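You operate a simulated robot arm through the tools that you are given. There is no shell and no other tool. Be economical: measure what you need, move in short steps, check, and stop when the job is done.

You are at the controls of a simulated robot arm. One attempt, no reset.

JOB
Take the plain books and put it on the ring set. Take the plain notebook and leave it on the medium ring cover. Take the dotted bundle and leave it on the medium arc cover. Take the teal sleeve and put it on the dotted set. Take the purple sleeve and put it on the medium squared stack. Take the fitting card and leave it on the green blank. Any order will do. Set down upright: plain books, dotted bundle, purple sleeve, fitting card.

It is judged by the outcome, as a careful person would: the job done as asked, and still so three seconds after it is handed in. It fails if anything else is knocked over, pushed out of place, dropped, spilled or broken. A push-on lid holds only when it is set on centred and level and pressed home; a screw cap is set on level and turned clockwise until tight.

ROBOT AND FRAMES
A 6-joint arm with a two-finger parallel gripper on a trunk, on a base that drives. Base frame: it is fixed to the floor where the robot stands at the start and does not move with it; the origin is under the middle of the robot, x ahead of it, y to its left, z up; the surface under the hand at the start is at about z = 0.792. Units: m, rad, N and s.
Its first joint turns from -2.897 to 2.897 rad. Places, roughly: dotted bundle [1.25, 0.25, 0.75]; dotted set [3.5, -1.75, 0.75]; fitting card [-2.75, 1.75, 1]; green blank (16x24x1 cm) [-0.3, 2.2, 0.9]; medium arc cover [2.75, 0.75, 1]; medium ring cover [3, 0.5, 1]; medium squared stack [3.5, -0.5, 1.25]; plain books [0.75, 0, 0.75]; plain notebook [1, 0.25, 0.75]; purple sleeve (6x22x9 cm) [1.1, 2.3, 0.3]; ring set [3.75, -2.25, 0.75]; teal sleeve (6x22x9 cm) [1, 2.3, 0.3]. Payload 3.91 kg.
The tool frame sits at the grasp point between the pads (the TCP): z along the fingers, y along the line on which they close. The tips reach 0.03 m beyond it. The gripper opens to 0.11 m. The fingers are 0.02 m wide and 0.01 m thick; the gripper's body (0.048 by 0.112 m) begins 0.055 m behind the TCP.
Orientation is that of the tool frame in the base frame, as [roll, pitch, yaw] about the fixed x, y, z axes, in that order (R = Rz(yaw) Ry(pitch) Rx(roll)). With the fingers straight down and closing along the base's y, the tool's x points along the base's -x, its y along +y and its z along -z.

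CONTROLS
- The arm moves only by the tool drive_tool. Its argument "rows" is a list of rows, each a list of 6 numbers: the shift along the tool's x, y, z in units of 500 mm (1.0 is 500 mm), then the turn, a rotation vector about the tool's x, y, z in units of 60 degrees (1.0 is 60 degrees). In form: [[dx, dy, dz, wx, wy, wz], ...]. A call has 1 to 10 rows; each row is the pose to reach, as a shift and turn from the pose commanded when the call began, along the tool's axes at that moment. "hand" is the opening in per cent of the stroke, from 0 (shut) to 100 (fully open), set as the call begins (left out, the last holds). A call with a number of a shift or a turn outside -1 to 1 is refused whole. A row lasts 0.2 s, in which the tool goes at most 0.05 m and 0.15 rad; a call with a longer step from one row to the next is refused whole, and so is a gripper value outside its range. Where a pose cannot be reached the arm comes as near as it can. A force on the tool above 40 N (or 10 N above the force at the start of the call, whichever is more), or a blocked arm, ends the call early, and 0.2 s more pass. Each finger travels about 0.108 m/s and halts on what it meets, pressing with about 41 N; the grip force reading is that of the motor and also rises with nothing between the fingers. The clock runs only during rows and for 0.2 s after the last one: add rows that repeat a pose to give the fingers time. It gives the time, the measured TCP pose, the force on the tool (base axes), the opening and the grip force at its end, in the units of the frame above (readings bear some noise), with the torque about the TCP (base axes, N m) and any sound that the robot's microphone picked up.
- Cameras (640 x 400 px; columns grow to the right, rows downward): "scene" is now at [0.7532, -0.1234, 1.2403]; the picture's right is [0.00, -0.17, 0.99], its down [-0.98, 0.17, 0.03] and it looks along [-0.17, -0.97, -0.17] (base axes); focal length 214 px, centre (320, 200). "wrist" rides on the gripper at [0.072, 0.017, -0.103] in the tool frame; the picture's right is [-0.23, 0.97, 0.00], its down [-0.76, -0.18, -0.62] and it looks along [-0.61, -0.14, 0.78] (tool axes); focal length 222 px, centre (320, 200). There is no depth. A picture from a camera that has moved, and an enlarged one, comes with that camera's place and axes in the base frame and with its lens. The place of the scene camera against the robot may be out by one fixed shift of up to 0.018 m in any direction.
- capture(camera): a new picture of that camera. It takes no simulated time.
- roll_base(legs): drives the robot by 1 to 6 legs, each [ahead, left, turn to the left] in m, m and rad, along the robot's own axes; the way and the turn of a leg run together, so that a leg with both is an arc; at most 1.5 m and 3.142 rad a leg. The arm and the cameras ride along, it lands a little off, and it stops where it bumps. It gives what a move gives.
- aim_head(pan, tilt): turns the head with the scene camera to pan (to the left, within 1.396 rad either way) and tilt (down, from -0.506 to 1.204), counted from straight ahead of the robot. It gives what a move gives.
- inspect(camera, box): a new picture of the part [left, top, right, bottom] of that camera's present view, enlarged. It takes no simulated time.
- finish_job(): hands the job in; it is judged then, once.

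Work in short steps. Places have to be worked out from the pictures, the camera data and where the tool is seen: move nearer, look again, correct. Check each grasp and each placing, and mend what went wrong. You have 186 turns and 144 pictures in all, those below and enlarged ones among them. Open the gripper and draw the arm clear of the work before you hand the job in, unless the task says otherwise; then end with one line.

The tools are called after "Emit:" by a JSON object that holds its "op" and its "data". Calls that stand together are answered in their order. drive_tool: Moves the arm, as the interface text tells. Its arguments: {"type":"object","properties":{"rows":{"type":"array","items":{"type":"array","items":{"type":"number"}}},"hand":{"type":"number"}},"required":["rows"]} The other tools are called the same way: roll_base (legs) drives the base; aim_head (pan, tilt) turns the head that bears the scene camera; capture (camera) takes a picture; inspect (camera, box) takes an enlarged picture of a part of a camera's view; finish_job () hands the job in.

At the start:

```text
time: 0.0
ee_pos: [0.6679, -0.0365, 1.1189]
tcp_rot: [-3.14, 0.0, 3.141]
force: [0.8, 0.0, -0.4]
wrist_torque: [-0.03, -0.03, 0.04]
grip_width: 0.1103
gripper_force: 0.0
robot x, y, heading: [0.0035, 0.0003, 0.002]
head pan, tilt: [-1.4, 0.176]
```

scene: 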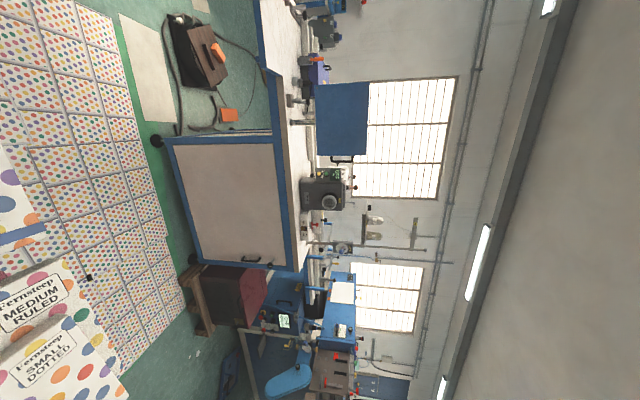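
wrist: 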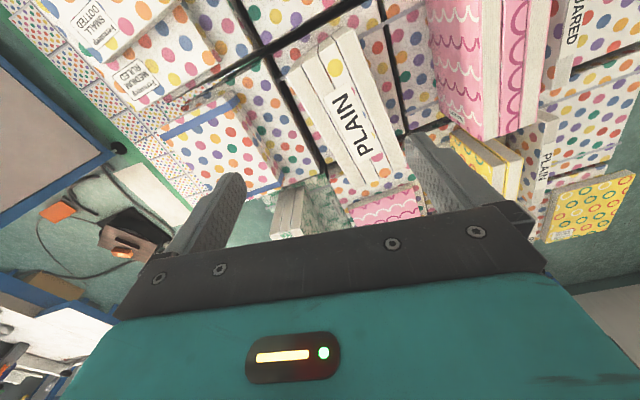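

The scene camera looks to the right side. I turn the head ahead and down to see the work in front.

Emit:
{"op": "aim_head", "data": {"pan": 0, "tilt": 0.6}}

Emit:
{"op": "capture", "data": {"camera": "scene"}}

```text
time: 1.5
ee_pos: [0.6685, -0.0359, 1.1182]
tcp_rot: [-3.141, -0.002, 3.141]
force: [-0.2, -0.5, 0.6]
wrist_torque: [0.03, 0.0, -0.01]
grip_width: 0.1098
gripper_force: 0.1
robot x, y, heading: [0.0019, 0.0028, -0.004]
head pan, tilt: [0.0, 0.6]
```

```text
141 pictures are left
camera scene: at [0.7141, -0.0318, 1.1677], right [0.0, -1.0, 0.0], down [-0.83, 0.0, 0.56], along [-0.56, 0.0, -0.83], focal length 214 px, centre (320, 200)
```

scene: 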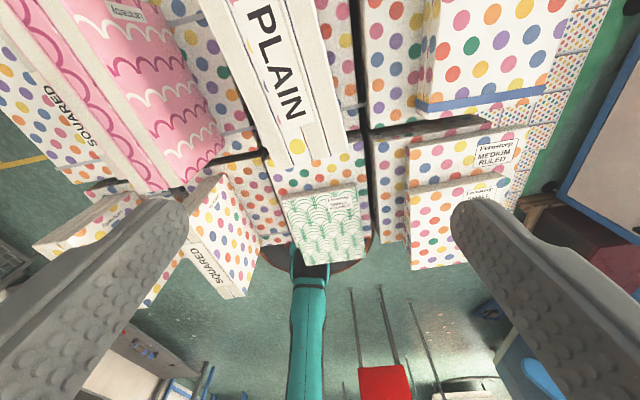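

The scene camera seems to sit just in front of the hand, looking down and back. I take views with other tilts to map the shelf/stack area.

Emit:
{"op": "aim_head", "data": {"pan": 0, "tilt": -0.5}}

Emit:
{"op": "capture", "data": {"camera": "scene"}}

Emit:
{"op": "aim_head", "data": {"pan": 0.9, "tilt": -0.5}}

Emit:
{"op": "capture", "data": {"camera": "scene"}}

Emit:
{"op": "aim_head", "data": {"pan": -0.9, "tilt": -0.5}}

Emit:
{"op": "capture", "data": {"camera": "scene"}}

```text
time: 2.9
ee_pos: [0.6685, -0.0363, 1.1182]
tcp_rot: [-3.141, 0.0, -3.141]
force: [0.1, 1.3, 0.1]
wrist_torque: [0.05, 0.01, -0.03]
grip_width: 0.1097
gripper_force: 0.1
robot x, y, heading: [0.0015, 0.0018, 0.001]
head pan, tilt: [0.0, -0.499]
```

```text
140 pictures are left
camera scene: at [0.8092, -0.0318, 1.189], right [0.0, -1.0, 0.0], down [-0.88, 0.0, -0.48], along [0.48, 0.0, -0.88], focal length 214 px, centre (320, 200)
```

scene: 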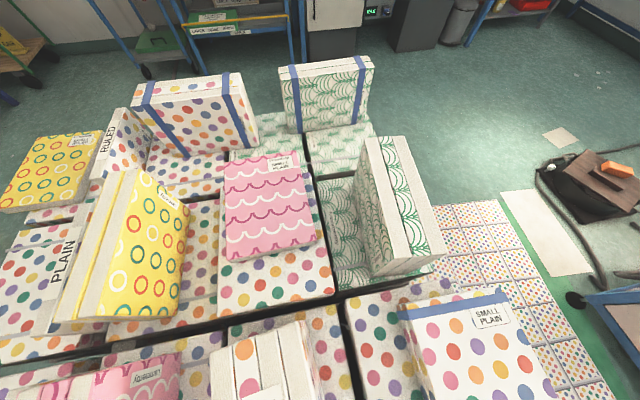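

```text
time: 4.1
ee_pos: [0.6685, -0.0355, 1.1183]
tcp_rot: [3.14, -0.001, -3.141]
force: [-0.1, 0.1, -0.4]
wrist_torque: [0.0, -0.02, 0.0]
grip_width: 0.1098
gripper_force: 0.1
robot x, y, heading: [0.0005, 0.0026, -0.004]
head pan, tilt: [0.901, -0.499]
```

```text
139 pictures are left
camera scene: at [0.8093, 0.0207, 1.2144], right [0.0, -0.62, -0.78], down [-0.88, 0.38, -0.3], along [0.48, 0.69, -0.55], focal length 214 px, centre (320, 200)
```

scene: 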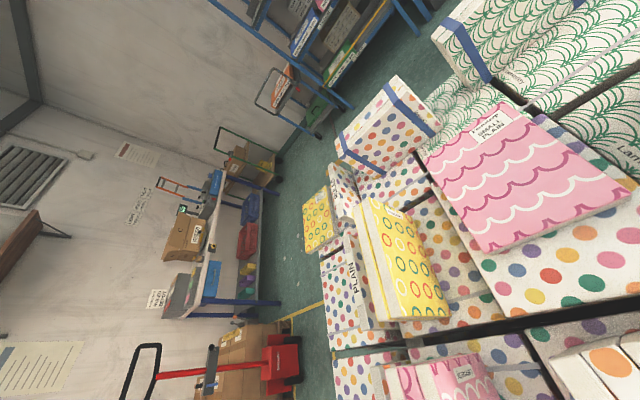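

```text
time: 5.9
ee_pos: [0.6677, -0.0365, 1.1196]
tcp_rot: [3.141, 0.0, 3.141]
force: [-0.3, -0.9, -0.2]
wrist_torque: [-0.04, 0.0, 0.02]
grip_width: 0.1099
gripper_force: 0.0
robot x, y, heading: [0.0021, -0.0011, 0.003]
head pan, tilt: [-0.901, -0.499]
```

```text
138 pictures are left
camera scene: at [0.8093, -0.0843, 1.2144], right [0.0, -0.62, 0.78], down [-0.88, -0.37, -0.3], along [0.48, -0.69, -0.55], focal length 214 px, centre (320, 200)
```

scene: 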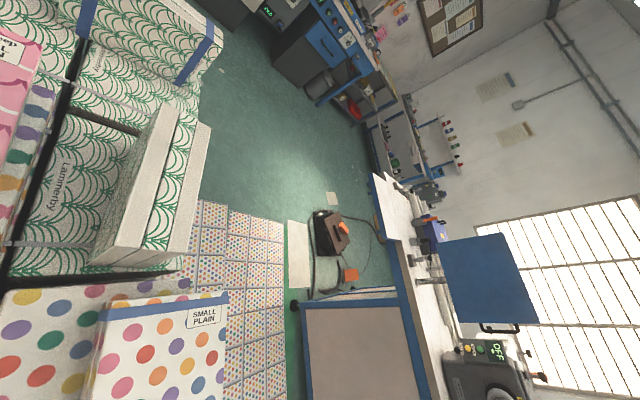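

The table before me holds the plain/dotted books. I turn to look nearly straight at them and enlarge to read labels.

Emit:
{"op": "aim_head", "data": {"pan": 0.3, "tilt": -0.3}}

Emit:
{"op": "inspect", "data": {"camera": "scene", "box": [0, 0, 400, 250]}}

Emit:
{"op": "inspect", "data": {"camera": "scene", "box": [100, 150, 500, 400]}}

```text
time: 7.3
ee_pos: [0.6671, -0.0355, 1.1199]
tcp_rot: [3.142, 0.0, -3.141]
force: [1.0, -0.6, 0.2]
wrist_torque: [0.02, -0.01, 0.01]
grip_width: 0.11
gripper_force: 0.1
robot x, y, heading: [0.0009, -0.0022, -0.001]
head pan, tilt: [0.3, -0.3]
```

```text
1.60 times, centred on (200, 125) of scene
camera zoom: at [0.7948, -0.0086, 1.181], right [0.0, -0.96, -0.29], down [-0.96, 0.09, -0.28], along [0.3, 0.28, -0.91], focal length 343 px, centre (512, 320)
```

zoom: 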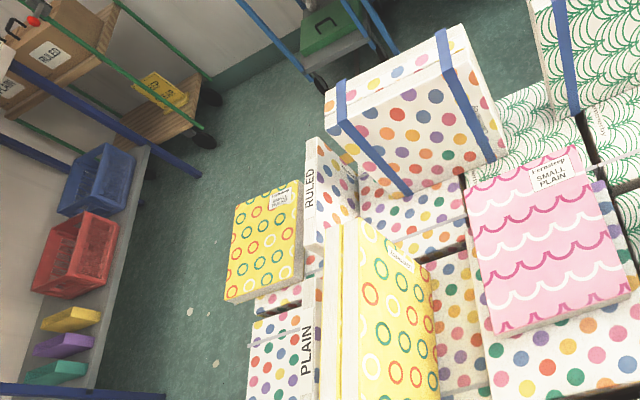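

```text
1.60 times, centred on (300, 275) of scene
camera zoom: at [0.7948, -0.0086, 1.181], right [0.0, -0.96, -0.29], down [-0.96, 0.09, -0.28], along [0.3, 0.28, -0.91], focal length 343 px, centre (352, 80)
```

zoom: 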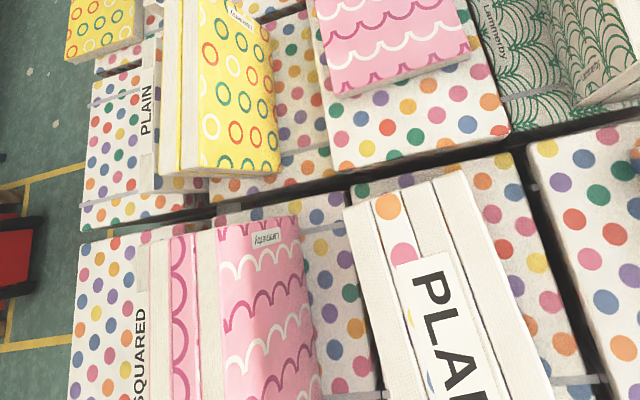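

I read the labels on each candidate with strong enlargement.

Emit:
{"op": "inspect", "data": {"camera": "scene", "box": [190, 120, 290, 183]}}

Emit:
{"op": "inspect", "data": {"camera": "scene", "box": [140, 90, 220, 140]}}

Emit:
{"op": "inspect", "data": {"camera": "scene", "box": [190, 0, 350, 100]}}

```text
6.35 times, centred on (240, 152) of scene
camera zoom: at [0.7948, -0.0086, 1.181], right [0.0, -0.96, -0.29], down [-0.96, 0.09, -0.28], along [0.3, 0.28, -0.91], focal length 1362 px, centre (828, 508)
```

zoom: 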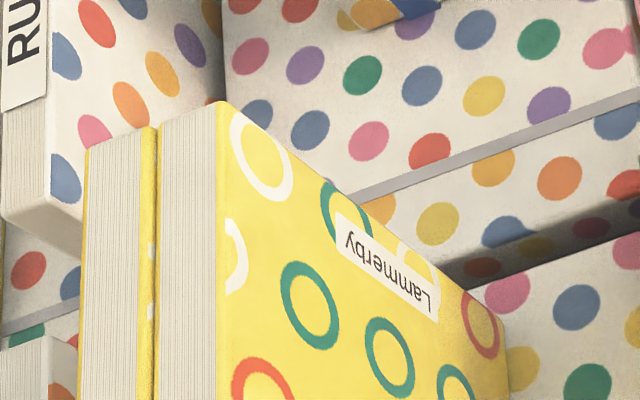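

```text
8.00 times, centred on (180, 115) of scene
camera zoom: at [0.7948, -0.0086, 1.181], right [0.0, -0.96, -0.29], down [-0.96, 0.09, -0.28], along [0.3, 0.28, -0.91], focal length 1716 px, centre (1440, 880)
```

zoom: 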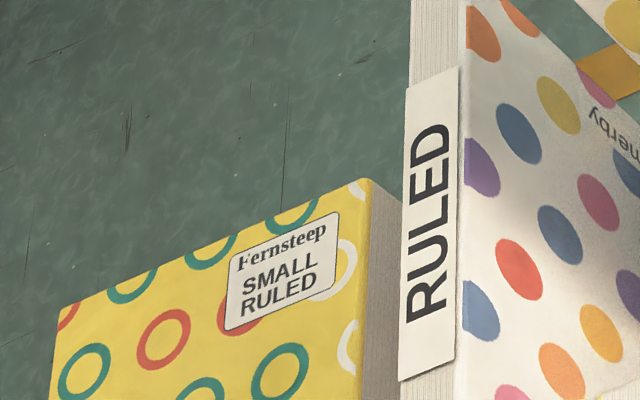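

```text
4.00 times, centred on (270, 50) of scene
camera zoom: at [0.7948, -0.0086, 1.181], right [0.0, -0.96, -0.29], down [-0.96, 0.09, -0.28], along [0.3, 0.28, -0.91], focal length 858 px, centre (520, 800)
```

zoom: 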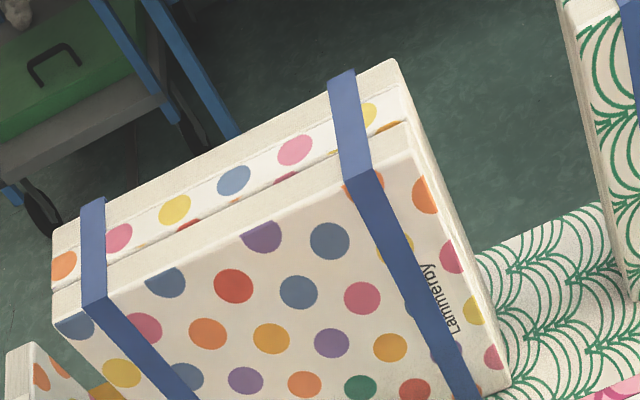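

Labels on book edges (PLAIN, RULED, SQUARED) must be tied to their objects. I raise the hand and shift left to see the left half from above, also learning whether the scene camera rides on the arm.

Emit:
{"op": "drive_tool", "data": {"rows": [[0, 0.1, -0.04, 0, 0, 0], [0, 0.2, -0.08, 0, 0, 0], [0, 0.3, -0.12, 0, 0, 0], [0, 0.4, -0.16, 0, 0, 0], [0, 0.5, -0.2, 0, 0, 0]]}}

Emit:
{"op": "capture", "data": {"camera": "scene"}}

Emit:
{"op": "capture", "data": {"camera": "wrist"}}

```text
refused: row 1 steps farther than a row can; nothing moved
```

```text
132 pictures are left
camera scene: at [0.7948, -0.0086, 1.181], right [0.0, -0.96, -0.29], down [-0.96, 0.09, -0.28], along [0.3, 0.28, -0.91], focal length 214 px, centre (320, 200)
```

scene: 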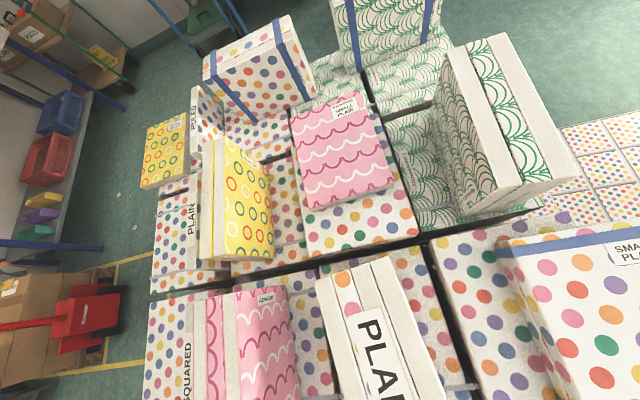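

```text
131 pictures are left
camera wrist: at [0.5946, -0.0197, 1.2224], right [0.23, 0.97, 0.0], down [0.76, -0.18, 0.62], along [0.61, -0.14, -0.78], focal length 222 px, centre (320, 200)
```

wrist: 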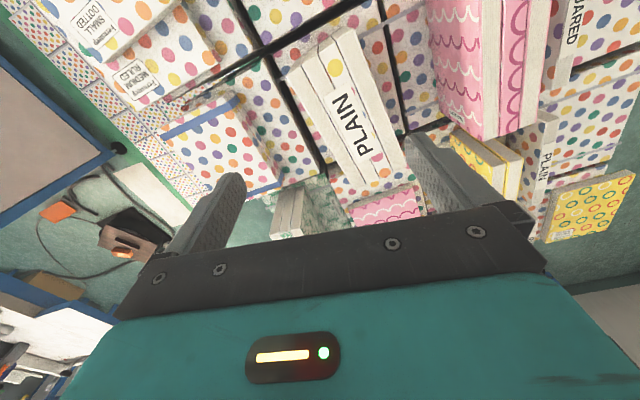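

Rows must be below 0.05 m combined; I repeat with smaller steps.

Emit:
{"op": "drive_tool", "data": {"rows": [[0, 0.08, -0.04, 0, 0, 0], [0, 0.16, -0.08, 0, 0, 0], [0, 0.24, -0.12, 0, 0, 0], [0, 0.32, -0.16, 0, 0, 0], [0, 0.4, -0.2, 0, 0, 0], [0, 0.48, -0.24, 0, 0, 0], [0, 0.56, -0.28, 0, 0, 0], [0, 0.64, -0.32, 0, 0, 0], [0, 0.64, -0.32, 0, 0, 0]]}}

Emit:
{"op": "capture", "data": {"camera": "scene"}}

```text
time: 9.3
ee_pos: [0.6681, 0.2843, 1.2746]
tcp_rot: [3.139, 0.005, 3.142]
force: [0.4, 0.2, -0.2]
wrist_torque: [0.01, 0.0, 0.0]
grip_width: 0.1101
gripper_force: 0.0
out of reach, approached as far as the arm can: row 8, 9
robot x, y, heading: [-0.0016, -0.0016, 0.003]
head pan, tilt: [0.3, -0.3]
```

```text
130 pictures are left
camera scene: at [0.794, 0.3108, 1.3369], right [0.0, -0.95, -0.3], down [-0.95, 0.09, -0.29], along [0.3, 0.28, -0.91], focal length 214 px, centre (320, 200)
```

scene: 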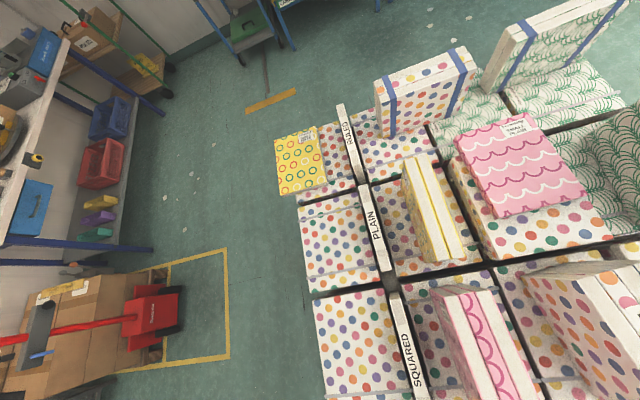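

The camera rides on the hand. I zoom on the PLAIN edge object and its neighbours, and view from the wrist too.

Emit:
{"op": "inspect", "data": {"camera": "scene", "box": [290, 160, 480, 279]}}

Emit:
{"op": "capture", "data": {"camera": "wrist"}}

Emit:
{"op": "inspect", "data": {"camera": "scene", "box": [360, 30, 520, 130]}}

```text
3.36 times, centred on (385, 220) of scene
camera zoom: at [0.794, 0.3108, 1.3369], right [0.0, -0.95, -0.3], down [-0.95, 0.09, -0.29], along [0.3, 0.28, -0.91], focal length 721 px, centre (102, 134)
```

zoom: 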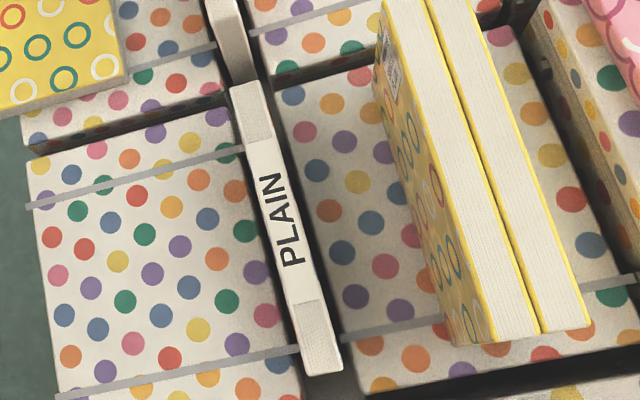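

```text
128 pictures are left
camera wrist: at [0.5935, 0.2995, 1.377], right [0.23, 0.97, 0.0], down [0.76, -0.18, 0.63], along [0.61, -0.14, -0.78], focal length 222 px, centre (320, 200)
```

wrist: 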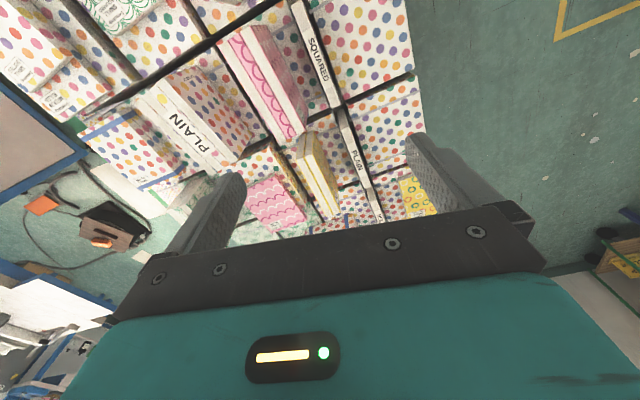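

```text
4.00 times, centred on (440, 80) of scene
camera zoom: at [0.794, 0.3108, 1.3369], right [0.0, -0.95, -0.3], down [-0.95, 0.09, -0.29], along [0.3, 0.28, -0.91], focal length 858 px, centre (-160, 680)
```

zoom: 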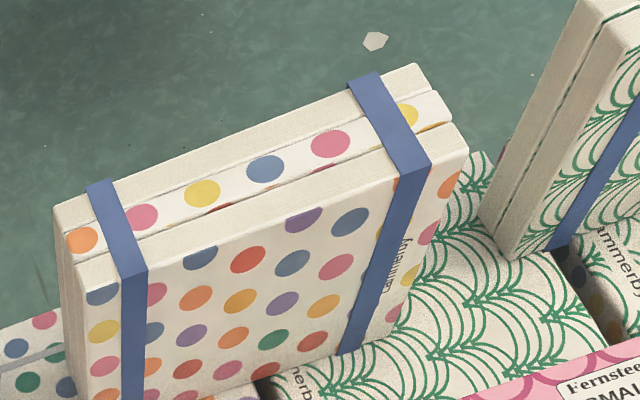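

The PLAIN single notebook stands at about (0.89, 0.33), matching the given place. Now I tilt the hand up to look ahead at the destinations.

Emit:
{"op": "drive_tool", "data": {"rows": [[0.07, 0, 0, 0, -0.14, 0], [0.14, 0, 0, 0, -0.28, 0], [0.21, 0, 0, 0, -0.42, 0], [0.28, 0, 0, 0, -0.56, 0], [0.3, 0, 0, 0, -0.7, 0], [0.3, 0, 0, 0, -0.84, 0], [0.3, 0, 0, 0, -0.84, 0]]}}

Emit:
{"op": "aim_head", "data": {"pan": 0, "tilt": -0.4}}

Emit:
{"op": "capture", "data": {"camera": "scene"}}

```text
time: 10.9
ee_pos: [0.5167, 0.284, 1.2737]
tcp_rot: [-3.141, 0.881, 3.141]
force: [-0.1, -0.2, 0.2]
wrist_torque: [0.01, 0.01, -0.03]
grip_width: 0.1101
gripper_force: 0.1
robot x, y, heading: [0.0032, 0.0005, -0.0]
head pan, tilt: [0.3, -0.3]
```

```text
time: 11.7
ee_pos: [0.5163, 0.2849, 1.2727]
tcp_rot: [3.141, 0.88, 3.141]
force: [0.7, 0.7, 0.1]
wrist_torque: [-0.01, -0.03, 0.05]
grip_width: 0.1099
gripper_force: 0.0
robot x, y, heading: [0.0018, 0.0012, -0.0]
head pan, tilt: [0.0, -0.4]
```

```text
126 pictures are left
camera scene: at [0.5556, 0.2884, 1.4263], right [0.0, -1.0, 0.0], down [-0.29, 0.0, -0.96], along [0.96, 0.0, -0.29], focal length 214 px, centre (320, 200)
```

scene: 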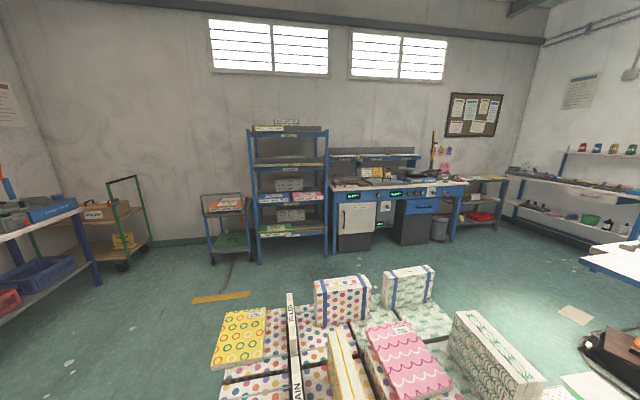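

Very good overview. I zoom in on the shelf and workbench targets.

Emit:
{"op": "inspect", "data": {"camera": "scene", "box": [190, 110, 350, 270]}}

Emit:
{"op": "inspect", "data": {"camera": "scene", "box": [320, 130, 520, 260]}}

```text
2.50 times, centred on (270, 190) of scene
camera zoom: at [0.5556, 0.2884, 1.4263], right [0.0, -1.0, 0.0], down [-0.29, 0.0, -0.96], along [0.96, 0.0, -0.29], focal length 536 px, centre (445, 225)
```

zoom: 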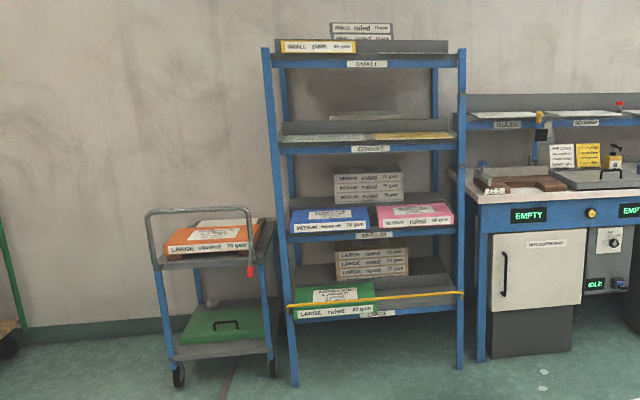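

```text
3.08 times, centred on (420, 195) of scene
camera zoom: at [0.5556, 0.2884, 1.4263], right [0.0, -1.0, 0.0], down [-0.29, 0.0, -0.96], along [0.96, 0.0, -0.29], focal length 660 px, centre (12, 215)
```

zoom: 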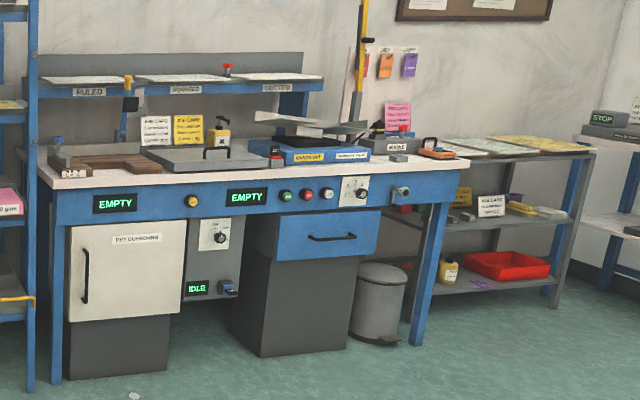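

The destinations are clear: COVERS tier of the blue rack, the bench overshelf, and the table to the right of it. Now I look to the left and behind-left for sleeves, blank and card.

Emit:
{"op": "aim_head", "data": {"pan": 1.0, "tilt": 0.0}}

Emit:
{"op": "capture", "data": {"camera": "scene"}}

Emit:
{"op": "aim_head", "data": {"pan": 1.39, "tilt": 0.6}}

Emit:
{"op": "capture", "data": {"camera": "scene"}}

```text
time: 12.9
ee_pos: [0.5176, 0.2832, 1.2722]
tcp_rot: [-3.141, 0.88, -3.141]
force: [-0.5, 0.3, -0.2]
wrist_torque: [0.0, -0.01, 0.04]
grip_width: 0.11
gripper_force: 0.0
robot x, y, heading: [-0.0029, 0.0017, 0.005]
head pan, tilt: [1.0, 0.0]
```

```text
123 pictures are left
camera scene: at [0.5157, 0.364, 1.4165], right [0.65, -0.54, -0.54], down [-0.64, 0.0, -0.77], along [0.42, 0.84, -0.34], focal length 214 px, centre (320, 200)
```

scene: 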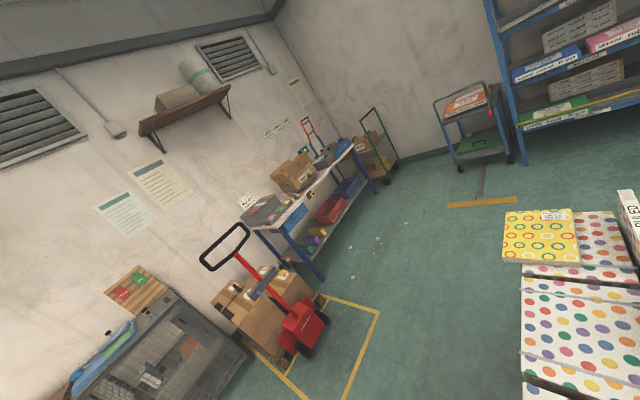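

```text
time: 13.9
ee_pos: [0.5156, 0.2839, 1.272]
tcp_rot: [3.141, 0.881, -3.141]
force: [0.1, -0.3, 0.4]
wrist_torque: [0.03, 0.01, -0.03]
grip_width: 0.11
gripper_force: 0.1
robot x, y, heading: [-0.0007, -0.0027, 0.003]
head pan, tilt: [1.389, 0.6]
```

```text
122 pictures are left
camera scene: at [0.4553, 0.3753, 1.3948], right [0.76, -0.18, -0.63], down [-0.61, -0.55, -0.57], along [-0.24, 0.81, -0.53], focal length 214 px, centre (320, 200)
```

scene: 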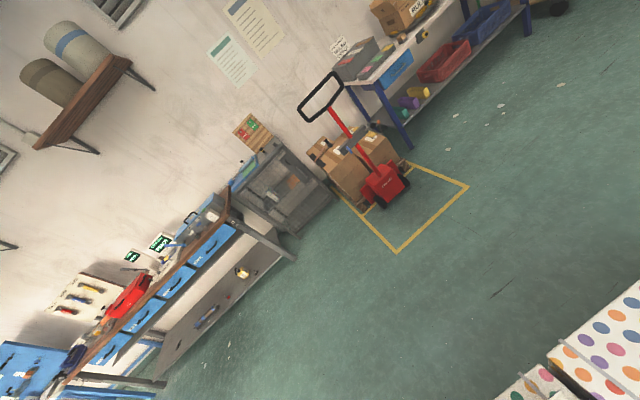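

The green blank lies on the mesh cage; the card is on the tool bench behind. I begin with the plain books: bring the hand back pointing down above them and look.

Emit:
{"op": "drive_tool", "data": {"rows": [[-0.005, -0.057, 0.049, 0, 0.093, 0], [-0.01, -0.113, 0.098, 0, 0.187, 0], [-0.015, -0.17, 0.147, 0, 0.28, 0], [-0.02, -0.226, 0.196, 0, 0.373, 0], [-0.025, -0.283, 0.245, 0, 0.467, 0], [-0.03, -0.339, 0.294, 0, 0.56, 0], [-0.035, -0.396, 0.343, 0, 0.653, 0], [-0.04, -0.452, 0.392, 0, 0.747, 0], [-0.044, -0.508, 0.44, 0, 0.84, 0], [-0.044, -0.508, 0.44, 0, 0.84, 0]]}}

Emit:
{"op": "aim_head", "data": {"pan": 0, "tilt": 0.35}}

Emit:
{"op": "capture", "data": {"camera": "scene"}}

Emit:
{"op": "capture", "data": {"camera": "wrist"}}

```text
time: 16.1
ee_pos: [0.7004, 0.0266, 1.1511]
tcp_rot: [-3.141, -0.001, -3.141]
force: [-0.3, 0.8, -0.5]
wrist_torque: [-0.01, 0.01, -0.01]
grip_width: 0.11
gripper_force: 0.0
robot x, y, heading: [-0.0028, 0.0027, 0.001]
head pan, tilt: [1.389, 0.6]
```

```text
time: 17.7
ee_pos: [0.7007, 0.0277, 1.1507]
tcp_rot: [-3.141, 0.0, 3.139]
force: [0.0, 0.2, 0.3]
wrist_torque: [0.02, 0.04, 0.02]
grip_width: 0.1102
gripper_force: 0.2
robot x, y, heading: [0.002, -0.0002, -0.005]
head pan, tilt: [0.0, 0.351]
```

```text
121 pictures are left
camera scene: at [0.7697, 0.0324, 1.195], right [0.0, -1.0, 0.0], down [-0.94, 0.0, 0.34], along [-0.34, 0.0, -0.94], focal length 214 px, centre (320, 200)
```

scene: 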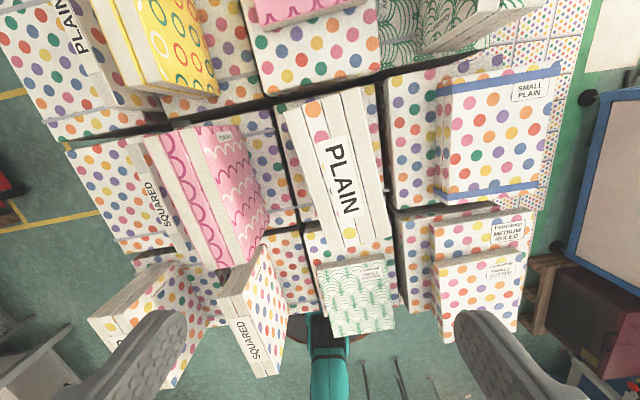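

```text
120 pictures are left
camera wrist: at [0.6276, 0.0443, 1.2544], right [0.23, 0.97, 0.0], down [0.76, -0.18, 0.62], along [0.61, -0.14, -0.78], focal length 222 px, centre (320, 200)
```

wrist: 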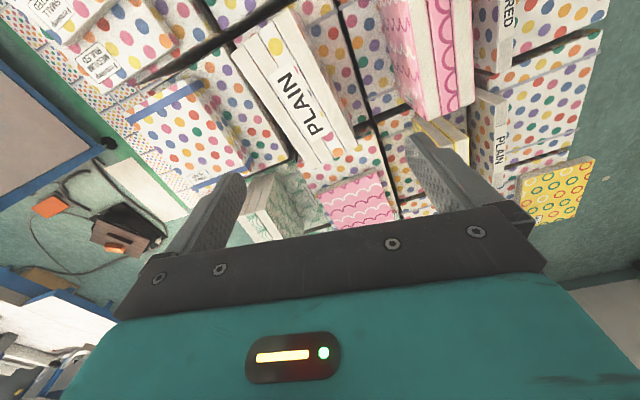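

The plain books' top is at z≈0.94, long axis yawed about 0.2 rad, thickness near 0.1. I zoom for accurate edges.

Emit:
{"op": "inspect", "data": {"camera": "scene", "box": [240, 70, 432, 270]}}

Emit:
{"op": "inspect", "data": {"camera": "wrist", "box": [200, 0, 392, 190]}}

```text
2.00 times, centred on (336, 170) of scene
camera zoom: at [0.7697, 0.0324, 1.195], right [0.0, -1.0, 0.0], down [-0.94, 0.0, 0.34], along [-0.34, 0.0, -0.94], focal length 429 px, centre (288, 260)
```

zoom: 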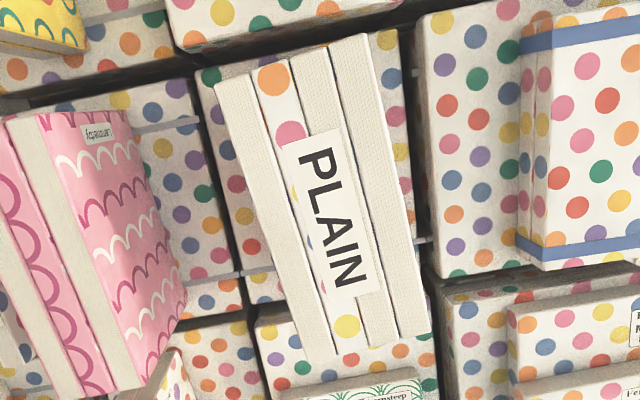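

```text
2.11 times, centred on (296, 95) of wrist
camera zoom: at [0.6276, 0.0443, 1.2544], right [0.23, 0.97, 0.0], down [0.76, -0.18, 0.62], along [0.61, -0.14, -0.78], focal length 468 px, centre (370, 421)
```

zoom: 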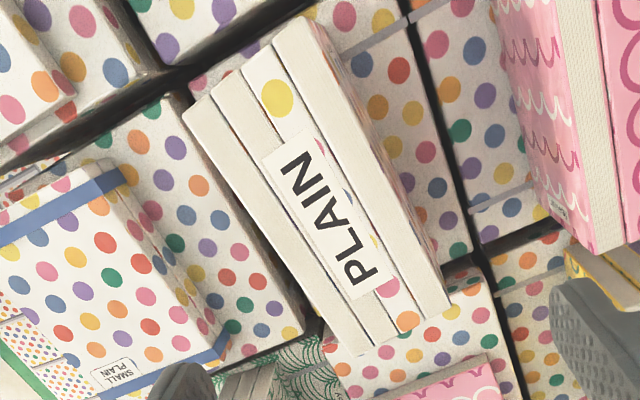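

The books are 83 mm thick, 186 mm long, yaw ≈0.307, centre (0.705, 0.006), top z≈0.944. I turn the tool and come down to just above them, then check.

Emit:
{"op": "drive_tool", "data": {"rows": [[-0.003, -0.014, 0.06, 0, 0, -0.1], [-0.006, -0.028, 0.13, 0, 0, -0.2], [-0.008, -0.043, 0.2, 0, 0, -0.293], [-0.008, -0.043, 0.28, 0, 0, -0.293], [-0.008, -0.043, 0.3, 0, 0, -0.293], [-0.008, -0.043, 0.3, 0, 0, -0.293]]}}

Emit:
{"op": "capture", "data": {"camera": "wrist"}}

Emit:
{"op": "aim_head", "data": {"pan": 0, "tilt": 0.9}}

Emit:
{"op": "capture", "data": {"camera": "scene"}}

```text
time: 19.1
ee_pos: [0.7034, 0.0061, 1.0023]
tcp_rot: [3.141, 0.0, -2.834]
force: [0.4, -0.1, 0.3]
wrist_torque: [-0.04, 0.0, 0.0]
grip_width: 0.11
gripper_force: 0.1
robot x, y, heading: [-0.0003, 0.002, 0.0]
head pan, tilt: [0.0, 0.351]
```

```text
117 pictures are left
camera wrist: at [0.6286, 0.0, 1.1047], right [-0.08, 1.0, 0.0], down [0.78, 0.06, 0.62], along [0.62, 0.05, -0.78], focal length 222 px, centre (320, 200)
```

wrist: 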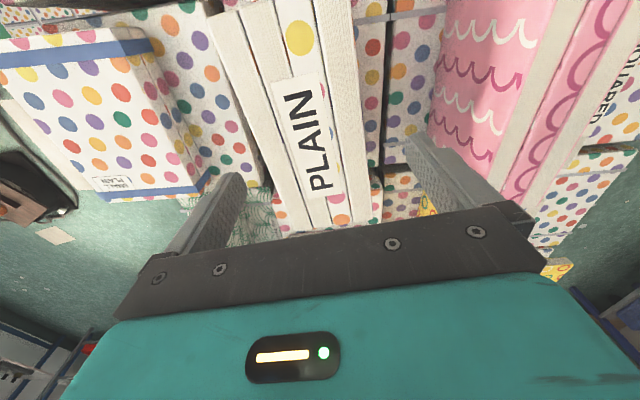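

```text
time: 20.0
ee_pos: [0.7035, 0.0053, 1.0017]
tcp_rot: [3.14, 0.0, -2.834]
force: [-0.5, 0.3, 0.0]
wrist_torque: [-0.05, 0.02, 0.0]
grip_width: 0.11
gripper_force: 0.0
robot x, y, heading: [-0.0034, -0.0012, 0.003]
head pan, tilt: [0.0, 0.901]
```

```text
116 pictures are left
camera scene: at [0.7236, 0.0197, 1.0631], right [0.3, -0.95, 0.0], down [-0.59, -0.19, 0.78], along [-0.75, -0.24, -0.62], focal length 214 px, centre (320, 200)
```

scene: 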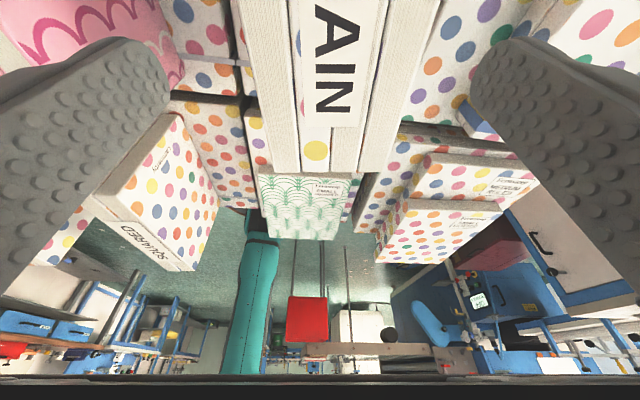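

I zoom in on the wrist view to verify the lateral alignment with the fingers.

Emit:
{"op": "inspect", "data": {"camera": "wrist", "box": [190, 0, 450, 240]}}

Emit:
{"op": "inspect", "data": {"camera": "scene", "box": [160, 0, 480, 200]}}

```text
1.67 times, centred on (320, 120) of wrist
camera zoom: at [0.6286, 0.0, 1.1049], right [-0.08, 1.0, 0.0], down [0.78, 0.06, 0.62], along [0.62, 0.05, -0.78], focal length 370 px, centre (320, 333)
```

zoom: 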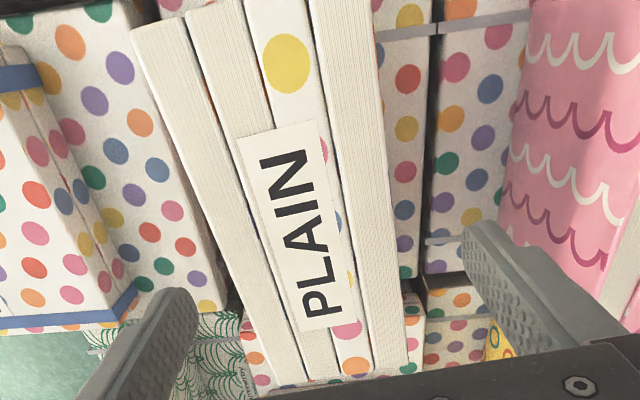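

```text
2.00 times, centred on (320, 100) of scene
camera zoom: at [0.7236, 0.0197, 1.0631], right [0.3, -0.95, 0.0], down [-0.59, -0.19, 0.78], along [-0.75, -0.24, -0.62], focal length 429 px, centre (320, 400)
```

zoom: 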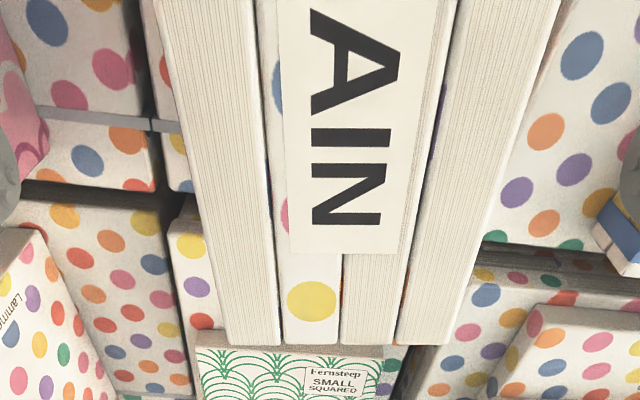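

Alignment is within 4 mm; I correct and descend to z≈0.908, then close.

Emit:
{"op": "drive_tool", "data": {"rows": [[0, -0.007, 0.05, 0, 0, 0], [0, -0.007, 0.1, 0, 0, 0], [0, -0.007, 0.15, 0, 0, 0], [0, -0.007, 0.188, 0, 0, 0], [0, -0.007, 0.188, 0, 0, 0]]}}

Emit:
{"op": "drive_tool", "data": {"rows": [[0, 0, 0, 0, 0, 0], [0, 0, 0, 0, 0, 0], [0, 0, 0, 0, 0, 0]], "hand": 0}}

```text
time: 21.2
ee_pos: [0.705, 0.0028, 0.9056]
tcp_rot: [-3.141, 0.0, -2.835]
force: [-0.2, -0.7, 0.5]
wrist_torque: [0.0, -0.01, 0.0]
grip_width: 0.1099
gripper_force: 0.0
robot x, y, heading: [0.0035, 0.0001, 0.001]
head pan, tilt: [0.0, 0.901]
```

```text
time: 22.0
ee_pos: [0.7041, 0.0028, 0.9054]
tcp_rot: [-3.141, 0.001, -2.834]
force: [1.0, -5.8, 0.4]
wrist_torque: [0.25, -0.97, -0.49]
grip_width: 0.0889
gripper_force: 41.3
robot x, y, heading: [0.0001, 0.0002, -0.002]
head pan, tilt: [0.0, 0.901]
```

Gripped at 89 mm. I lift it straight up and check.

Emit:
{"op": "drive_tool", "data": {"rows": [[0, 0, -0.05, 0, 0, 0], [0, 0, -0.12, 0, 0, 0], [0, 0, -0.2, 0, 0, 0], [0, 0, -0.3, 0, 0, 0], [0, 0, -0.4, 0, 0, 0], [0, 0, -0.4, 0, 0, 0]]}}

Emit:
{"op": "capture", "data": {"camera": "wrist"}}

Emit:
{"op": "capture", "data": {"camera": "scene"}}

```text
time: 23.4
ee_pos: [0.7054, 0.0027, 1.1052]
tcp_rot: [3.141, -0.002, -2.835]
force: [0.5, -0.2, -14.8]
wrist_torque: [0.02, 0.05, 0.02]
grip_width: 0.0888
gripper_force: 41.1
robot x, y, heading: [0.0004, 0.0024, -0.001]
head pan, tilt: [0.0, 0.901]
```

```text
113 pictures are left
camera wrist: at [0.6299, -0.0036, 1.2078], right [-0.08, 1.0, 0.0], down [0.78, 0.06, 0.62], along [0.62, 0.05, -0.78], focal length 222 px, centre (320, 200)
```

wrist: 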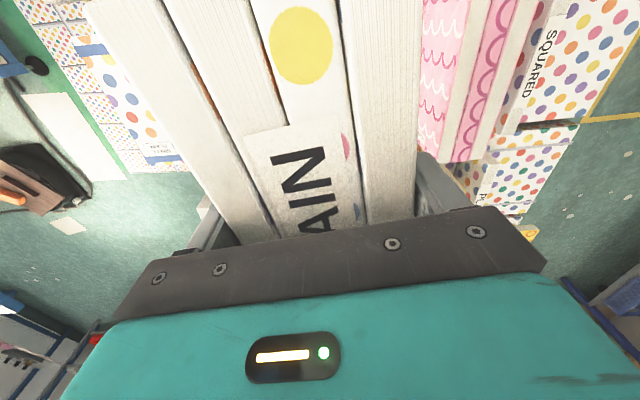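

```text
112 pictures are left
camera scene: at [0.7248, 0.0161, 1.1659], right [0.3, -0.95, 0.0], down [-0.59, -0.19, 0.78], along [-0.75, -0.24, -0.62], focal length 214 px, centre (320, 200)
```

scene: 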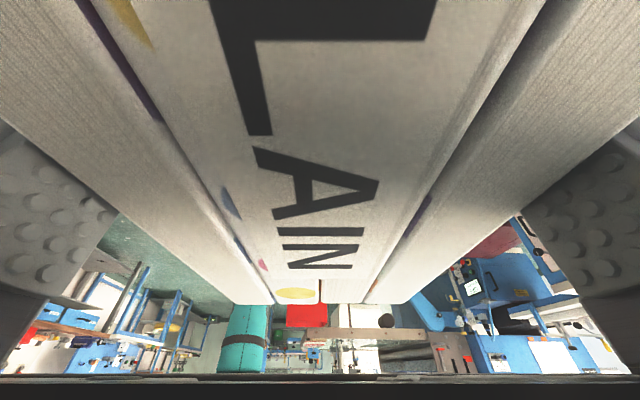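

Held firmly (about 1.5 kg), level. I pull the arm in for driving and set the camera to look ahead/left.

Emit:
{"op": "drive_tool", "data": {"rows": [[0.08, 0.025, -0.02, 0, 0, 0], [0.16, 0.05, -0.04, 0, 0, 0], [0.24, 0.075, -0.06, 0, 0, 0], [0.32, 0.1, -0.08, 0, 0, 0], [0.4, 0.126, -0.1, 0, 0, 0], [0.476, 0.151, -0.12, 0, 0, 0], [0.476, 0.151, -0.12, 0, 0, 0]]}}

Emit:
{"op": "aim_head", "data": {"pan": 0.3, "tilt": -0.5}}

Emit:
{"op": "roll_base", "data": {"legs": [[0, 1.1, 0]]}}

Emit:
{"op": "capture", "data": {"camera": "scene"}}

```text
time: 25.0
ee_pos: [0.4562, 0.0057, 1.1643]
tcp_rot: [-3.141, -0.001, -2.835]
force: [-0.6, 0.1, -14.7]
wrist_torque: [-0.05, 0.07, 0.0]
grip_width: 0.0892
gripper_force: 41.0
robot x, y, heading: [0.0002, -0.0023, 0.0]
head pan, tilt: [0.0, 0.901]
```

```text
time: 26.6
ee_pos: [0.4558, 0.0052, 1.1648]
tcp_rot: [-3.141, 0.002, -2.835]
force: [-0.6, 0.5, -14.9]
wrist_torque: [0.01, 0.07, 0.0]
grip_width: 0.0886
gripper_force: 41.0
robot x, y, heading: [0.0037, 0.0005, 0.001]
head pan, tilt: [0.3, -0.499]
```

```text
time: 28.4
ee_pos: [0.4417, 0.1173, 1.1644]
tcp_rot: [-3.141, -0.004, -2.876]
force: [-0.3, -0.1, -15.7]
wrist_torque: [0.03, 0.05, -0.02]
grip_width: 0.089
gripper_force: 40.6
robot x, y, heading: [-0.0137, 0.1308, -0.038]
head pan, tilt: [0.3, -0.499]
stopped in leg 1: the robot was blocked; the commanded pose is now the measured one
```

```text
111 pictures are left
camera scene: at [0.5728, 0.1804, 1.2367], right [0.25, -0.92, -0.3], down [-0.89, -0.09, -0.45], along [0.39, 0.38, -0.84], focal length 214 px, centre (320, 200)
```

scene: 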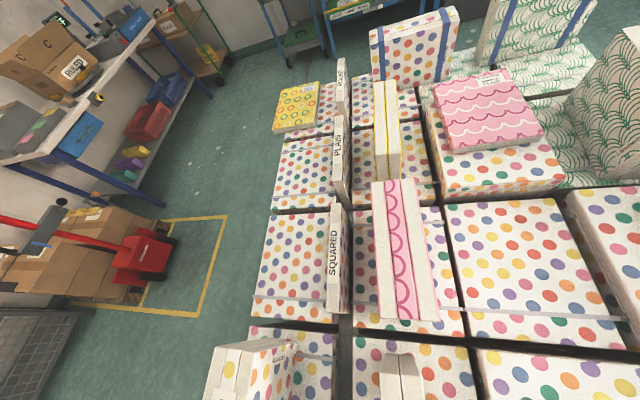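

The base is blocked by the table stacks to my left. I back off first, then go left and ahead along the free lane.

Emit:
{"op": "roll_base", "data": {"legs": [[0, -0.08, 0], [-0.5, 0, 0.038]]}}

Emit:
{"op": "capture", "data": {"camera": "scene"}}

```text
time: 32.0
ee_pos: [-0.0578, 0.0661, 1.165]
tcp_rot: [3.141, -0.003, -2.829]
force: [0.2, -0.5, -15.6]
wrist_torque: [-0.01, 0.04, -0.03]
grip_width: 0.0892
gripper_force: 41.2
robot x, y, heading: [-0.5135, 0.0574, 0.001]
head pan, tilt: [0.3, -0.499]
```

```text
110 pictures are left
camera scene: at [0.0709, 0.1355, 1.2376], right [0.29, -0.91, -0.3], down [-0.88, -0.13, -0.46], along [0.37, 0.39, -0.84], focal length 214 px, centre (320, 200)
```

scene: 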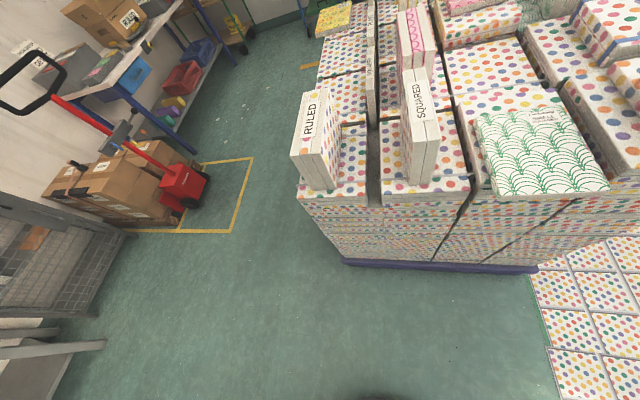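

The table is a pallet stack with left edge near y≈0.5; the pallet jack sits from y≈1.4. I take the lane at y≈1.0.

Emit:
{"op": "roll_base", "data": {"legs": [[0, 0.94, 0], [1.0, 0, 0]]}}

Emit:
{"op": "capture", "data": {"camera": "scene"}}

```text
time: 41.5
ee_pos: [0.9131, 0.993, 1.1651]
tcp_rot: [3.141, -0.001, -2.829]
force: [-0.4, 0.3, -14.4]
wrist_torque: [-0.03, 0.09, 0.01]
grip_width: 0.0889
gripper_force: 40.7
robot x, y, heading: [0.4585, 0.9812, 0.005]
head pan, tilt: [0.3, -0.499]
```

```text
109 pictures are left
camera scene: at [1.041, 1.0623, 1.2375], right [0.29, -0.91, -0.3], down [-0.88, -0.14, -0.46], along [0.37, 0.39, -0.84], focal length 214 px, centre (320, 200)
```

scene: 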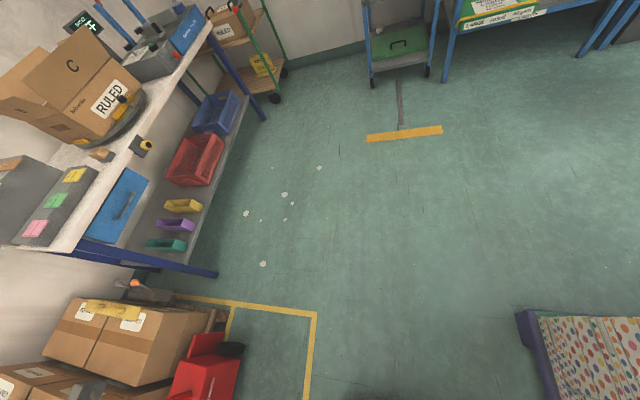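

The lane is clear. I drive ahead, then across in front of the rack toward the right end of the bench.

Emit:
{"op": "roll_base", "data": {"legs": [[1.45, 0, 0], [0, -1.3, 0], [0.45, -0.7, 0]]}}

Emit:
{"op": "aim_head", "data": {"pan": -0.5, "tilt": -0.5}}

Emit:
{"op": "capture", "data": {"camera": "scene"}}

```text
time: 58.9
ee_pos: [2.8743, -0.9603, 1.1653]
tcp_rot: [-3.141, -0.003, -2.811]
force: [-0.3, -0.6, -15.6]
wrist_torque: [-0.01, 0.05, 0.03]
grip_width: 0.089
gripper_force: 40.3
robot x, y, heading: [2.4196, -0.976, 0.021]
head pan, tilt: [0.3, -0.499]
```

```text
time: 60.0
ee_pos: [2.8751, -0.9602, 1.1648]
tcp_rot: [3.14, -0.001, -2.812]
force: [-0.2, 0.3, -15.1]
wrist_torque: [-0.02, 0.06, 0.0]
grip_width: 0.0889
gripper_force: 41.0
robot x, y, heading: [2.4182, -0.9752, 0.024]
head pan, tilt: [-0.499, -0.499]
```

```text
108 pictures are left
camera scene: at [3.0179, -0.938, 1.2425], right [0.29, -0.83, 0.48], down [-0.76, -0.5, -0.42], along [0.59, -0.24, -0.77], focal length 214 px, centre (320, 200)
```

scene: 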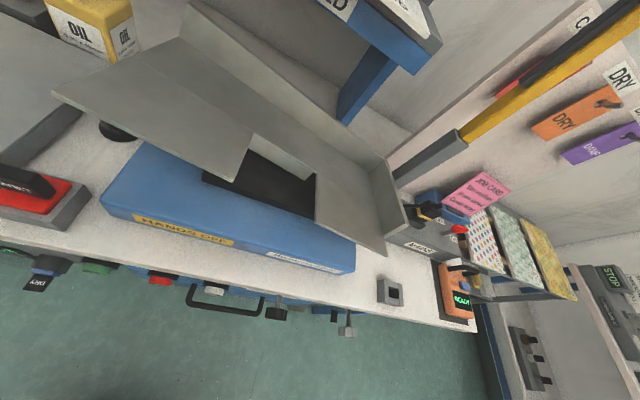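

The three sets (dotted, arc, ring) are visible on the table beyond the bench. I move right another metre.

Emit:
{"op": "roll_base", "data": {"legs": [[0, -1.0, -0.022]]}}

Emit:
{"op": "aim_head", "data": {"pan": -0.1, "tilt": -0.5}}

Emit:
{"op": "capture", "data": {"camera": "scene"}}

```text
time: 65.3
ee_pos: [2.8901, -1.9762, 1.1643]
tcp_rot: [-3.14, 0.0, -2.823]
force: [0.0, 0.1, -14.9]
wrist_torque: [-0.04, 0.06, 0.03]
grip_width: 0.089
gripper_force: 41.2
robot x, y, heading: [2.4372, -1.9848, 0.01]
head pan, tilt: [-0.499, -0.499]
```

```text
time: 66.1
ee_pos: [2.8892, -1.9767, 1.1654]
tcp_rot: [-3.141, -0.001, -2.825]
force: [-0.1, 0.5, -14.5]
wrist_torque: [-0.01, 0.09, 0.0]
grip_width: 0.0887
gripper_force: 41.6
robot x, y, heading: [2.4326, -1.9868, 0.015]
head pan, tilt: [-0.099, -0.499]
```

```text
107 pictures are left
camera scene: at [3.0268, -1.9321, 1.2345], right [0.31, -0.95, 0.1], down [-0.82, -0.32, -0.47], along [0.48, 0.07, -0.87], focal length 214 px, centre (320, 200)
```

scene: 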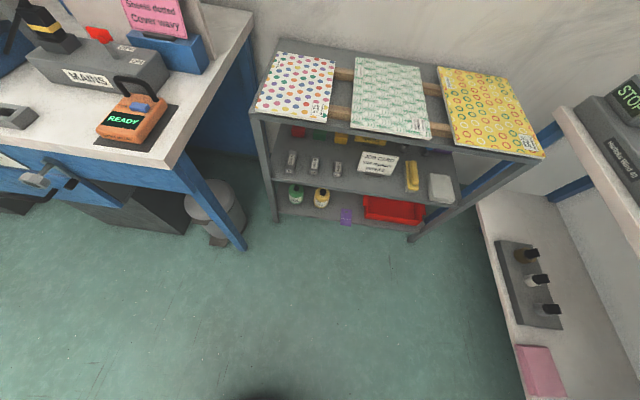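

The ring set lies at about (3.82, -2.34) on the table, top near z≈0.78. I move the base closer.

Emit:
{"op": "roll_base", "data": {"legs": [[0.6, -0.1, -0.012]]}}

Emit:
{"op": "aim_head", "data": {"pan": -0.4, "tilt": -0.4}}

Emit:
{"op": "capture", "data": {"camera": "scene"}}

Emit:
{"op": "capture", "data": {"camera": "wrist"}}

```text
time: 69.6
ee_pos: [3.4974, -2.0771, 1.1648]
tcp_rot: [-3.141, -0.002, -2.829]
force: [-1.0, 0.4, -14.5]
wrist_torque: [0.0, 0.03, -0.02]
grip_width: 0.0891
gripper_force: 41.2
robot x, y, heading: [3.0441, -2.0855, 0.003]
head pan, tilt: [-0.099, -0.499]
```

```text
time: 70.4
ee_pos: [3.4981, -2.0776, 1.1654]
tcp_rot: [-3.141, -0.002, -2.829]
force: [-0.7, -0.1, -14.8]
wrist_torque: [-0.02, 0.02, 0.0]
grip_width: 0.0889
gripper_force: 41.7
robot x, y, heading: [3.0452, -2.0837, 0.003]
head pan, tilt: [-0.4, -0.4]
```

```text
106 pictures are left
camera scene: at [3.6341, -2.0555, 1.2337], right [0.28, -0.88, 0.39], down [-0.83, -0.43, -0.36], along [0.48, -0.22, -0.85], focal length 214 px, centre (320, 200)
```

scene: 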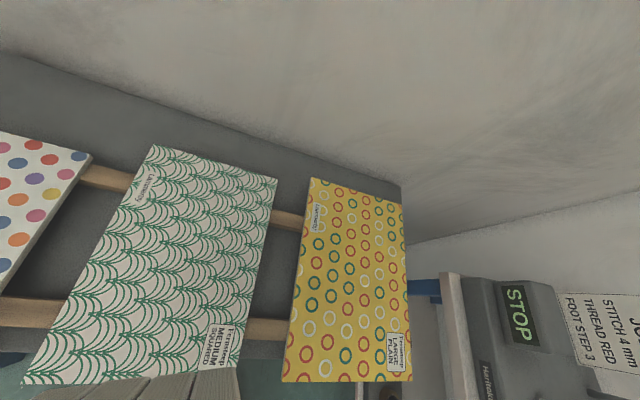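

```text
105 pictures are left
camera wrist: at [3.423, -2.0834, 1.2679], right [-0.08, 1.0, 0.0], down [0.78, 0.06, 0.62], along [0.62, 0.05, -0.78], focal length 222 px, centre (320, 200)
```

wrist: 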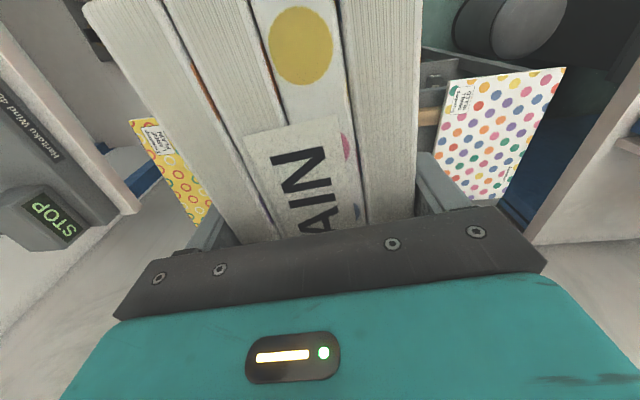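

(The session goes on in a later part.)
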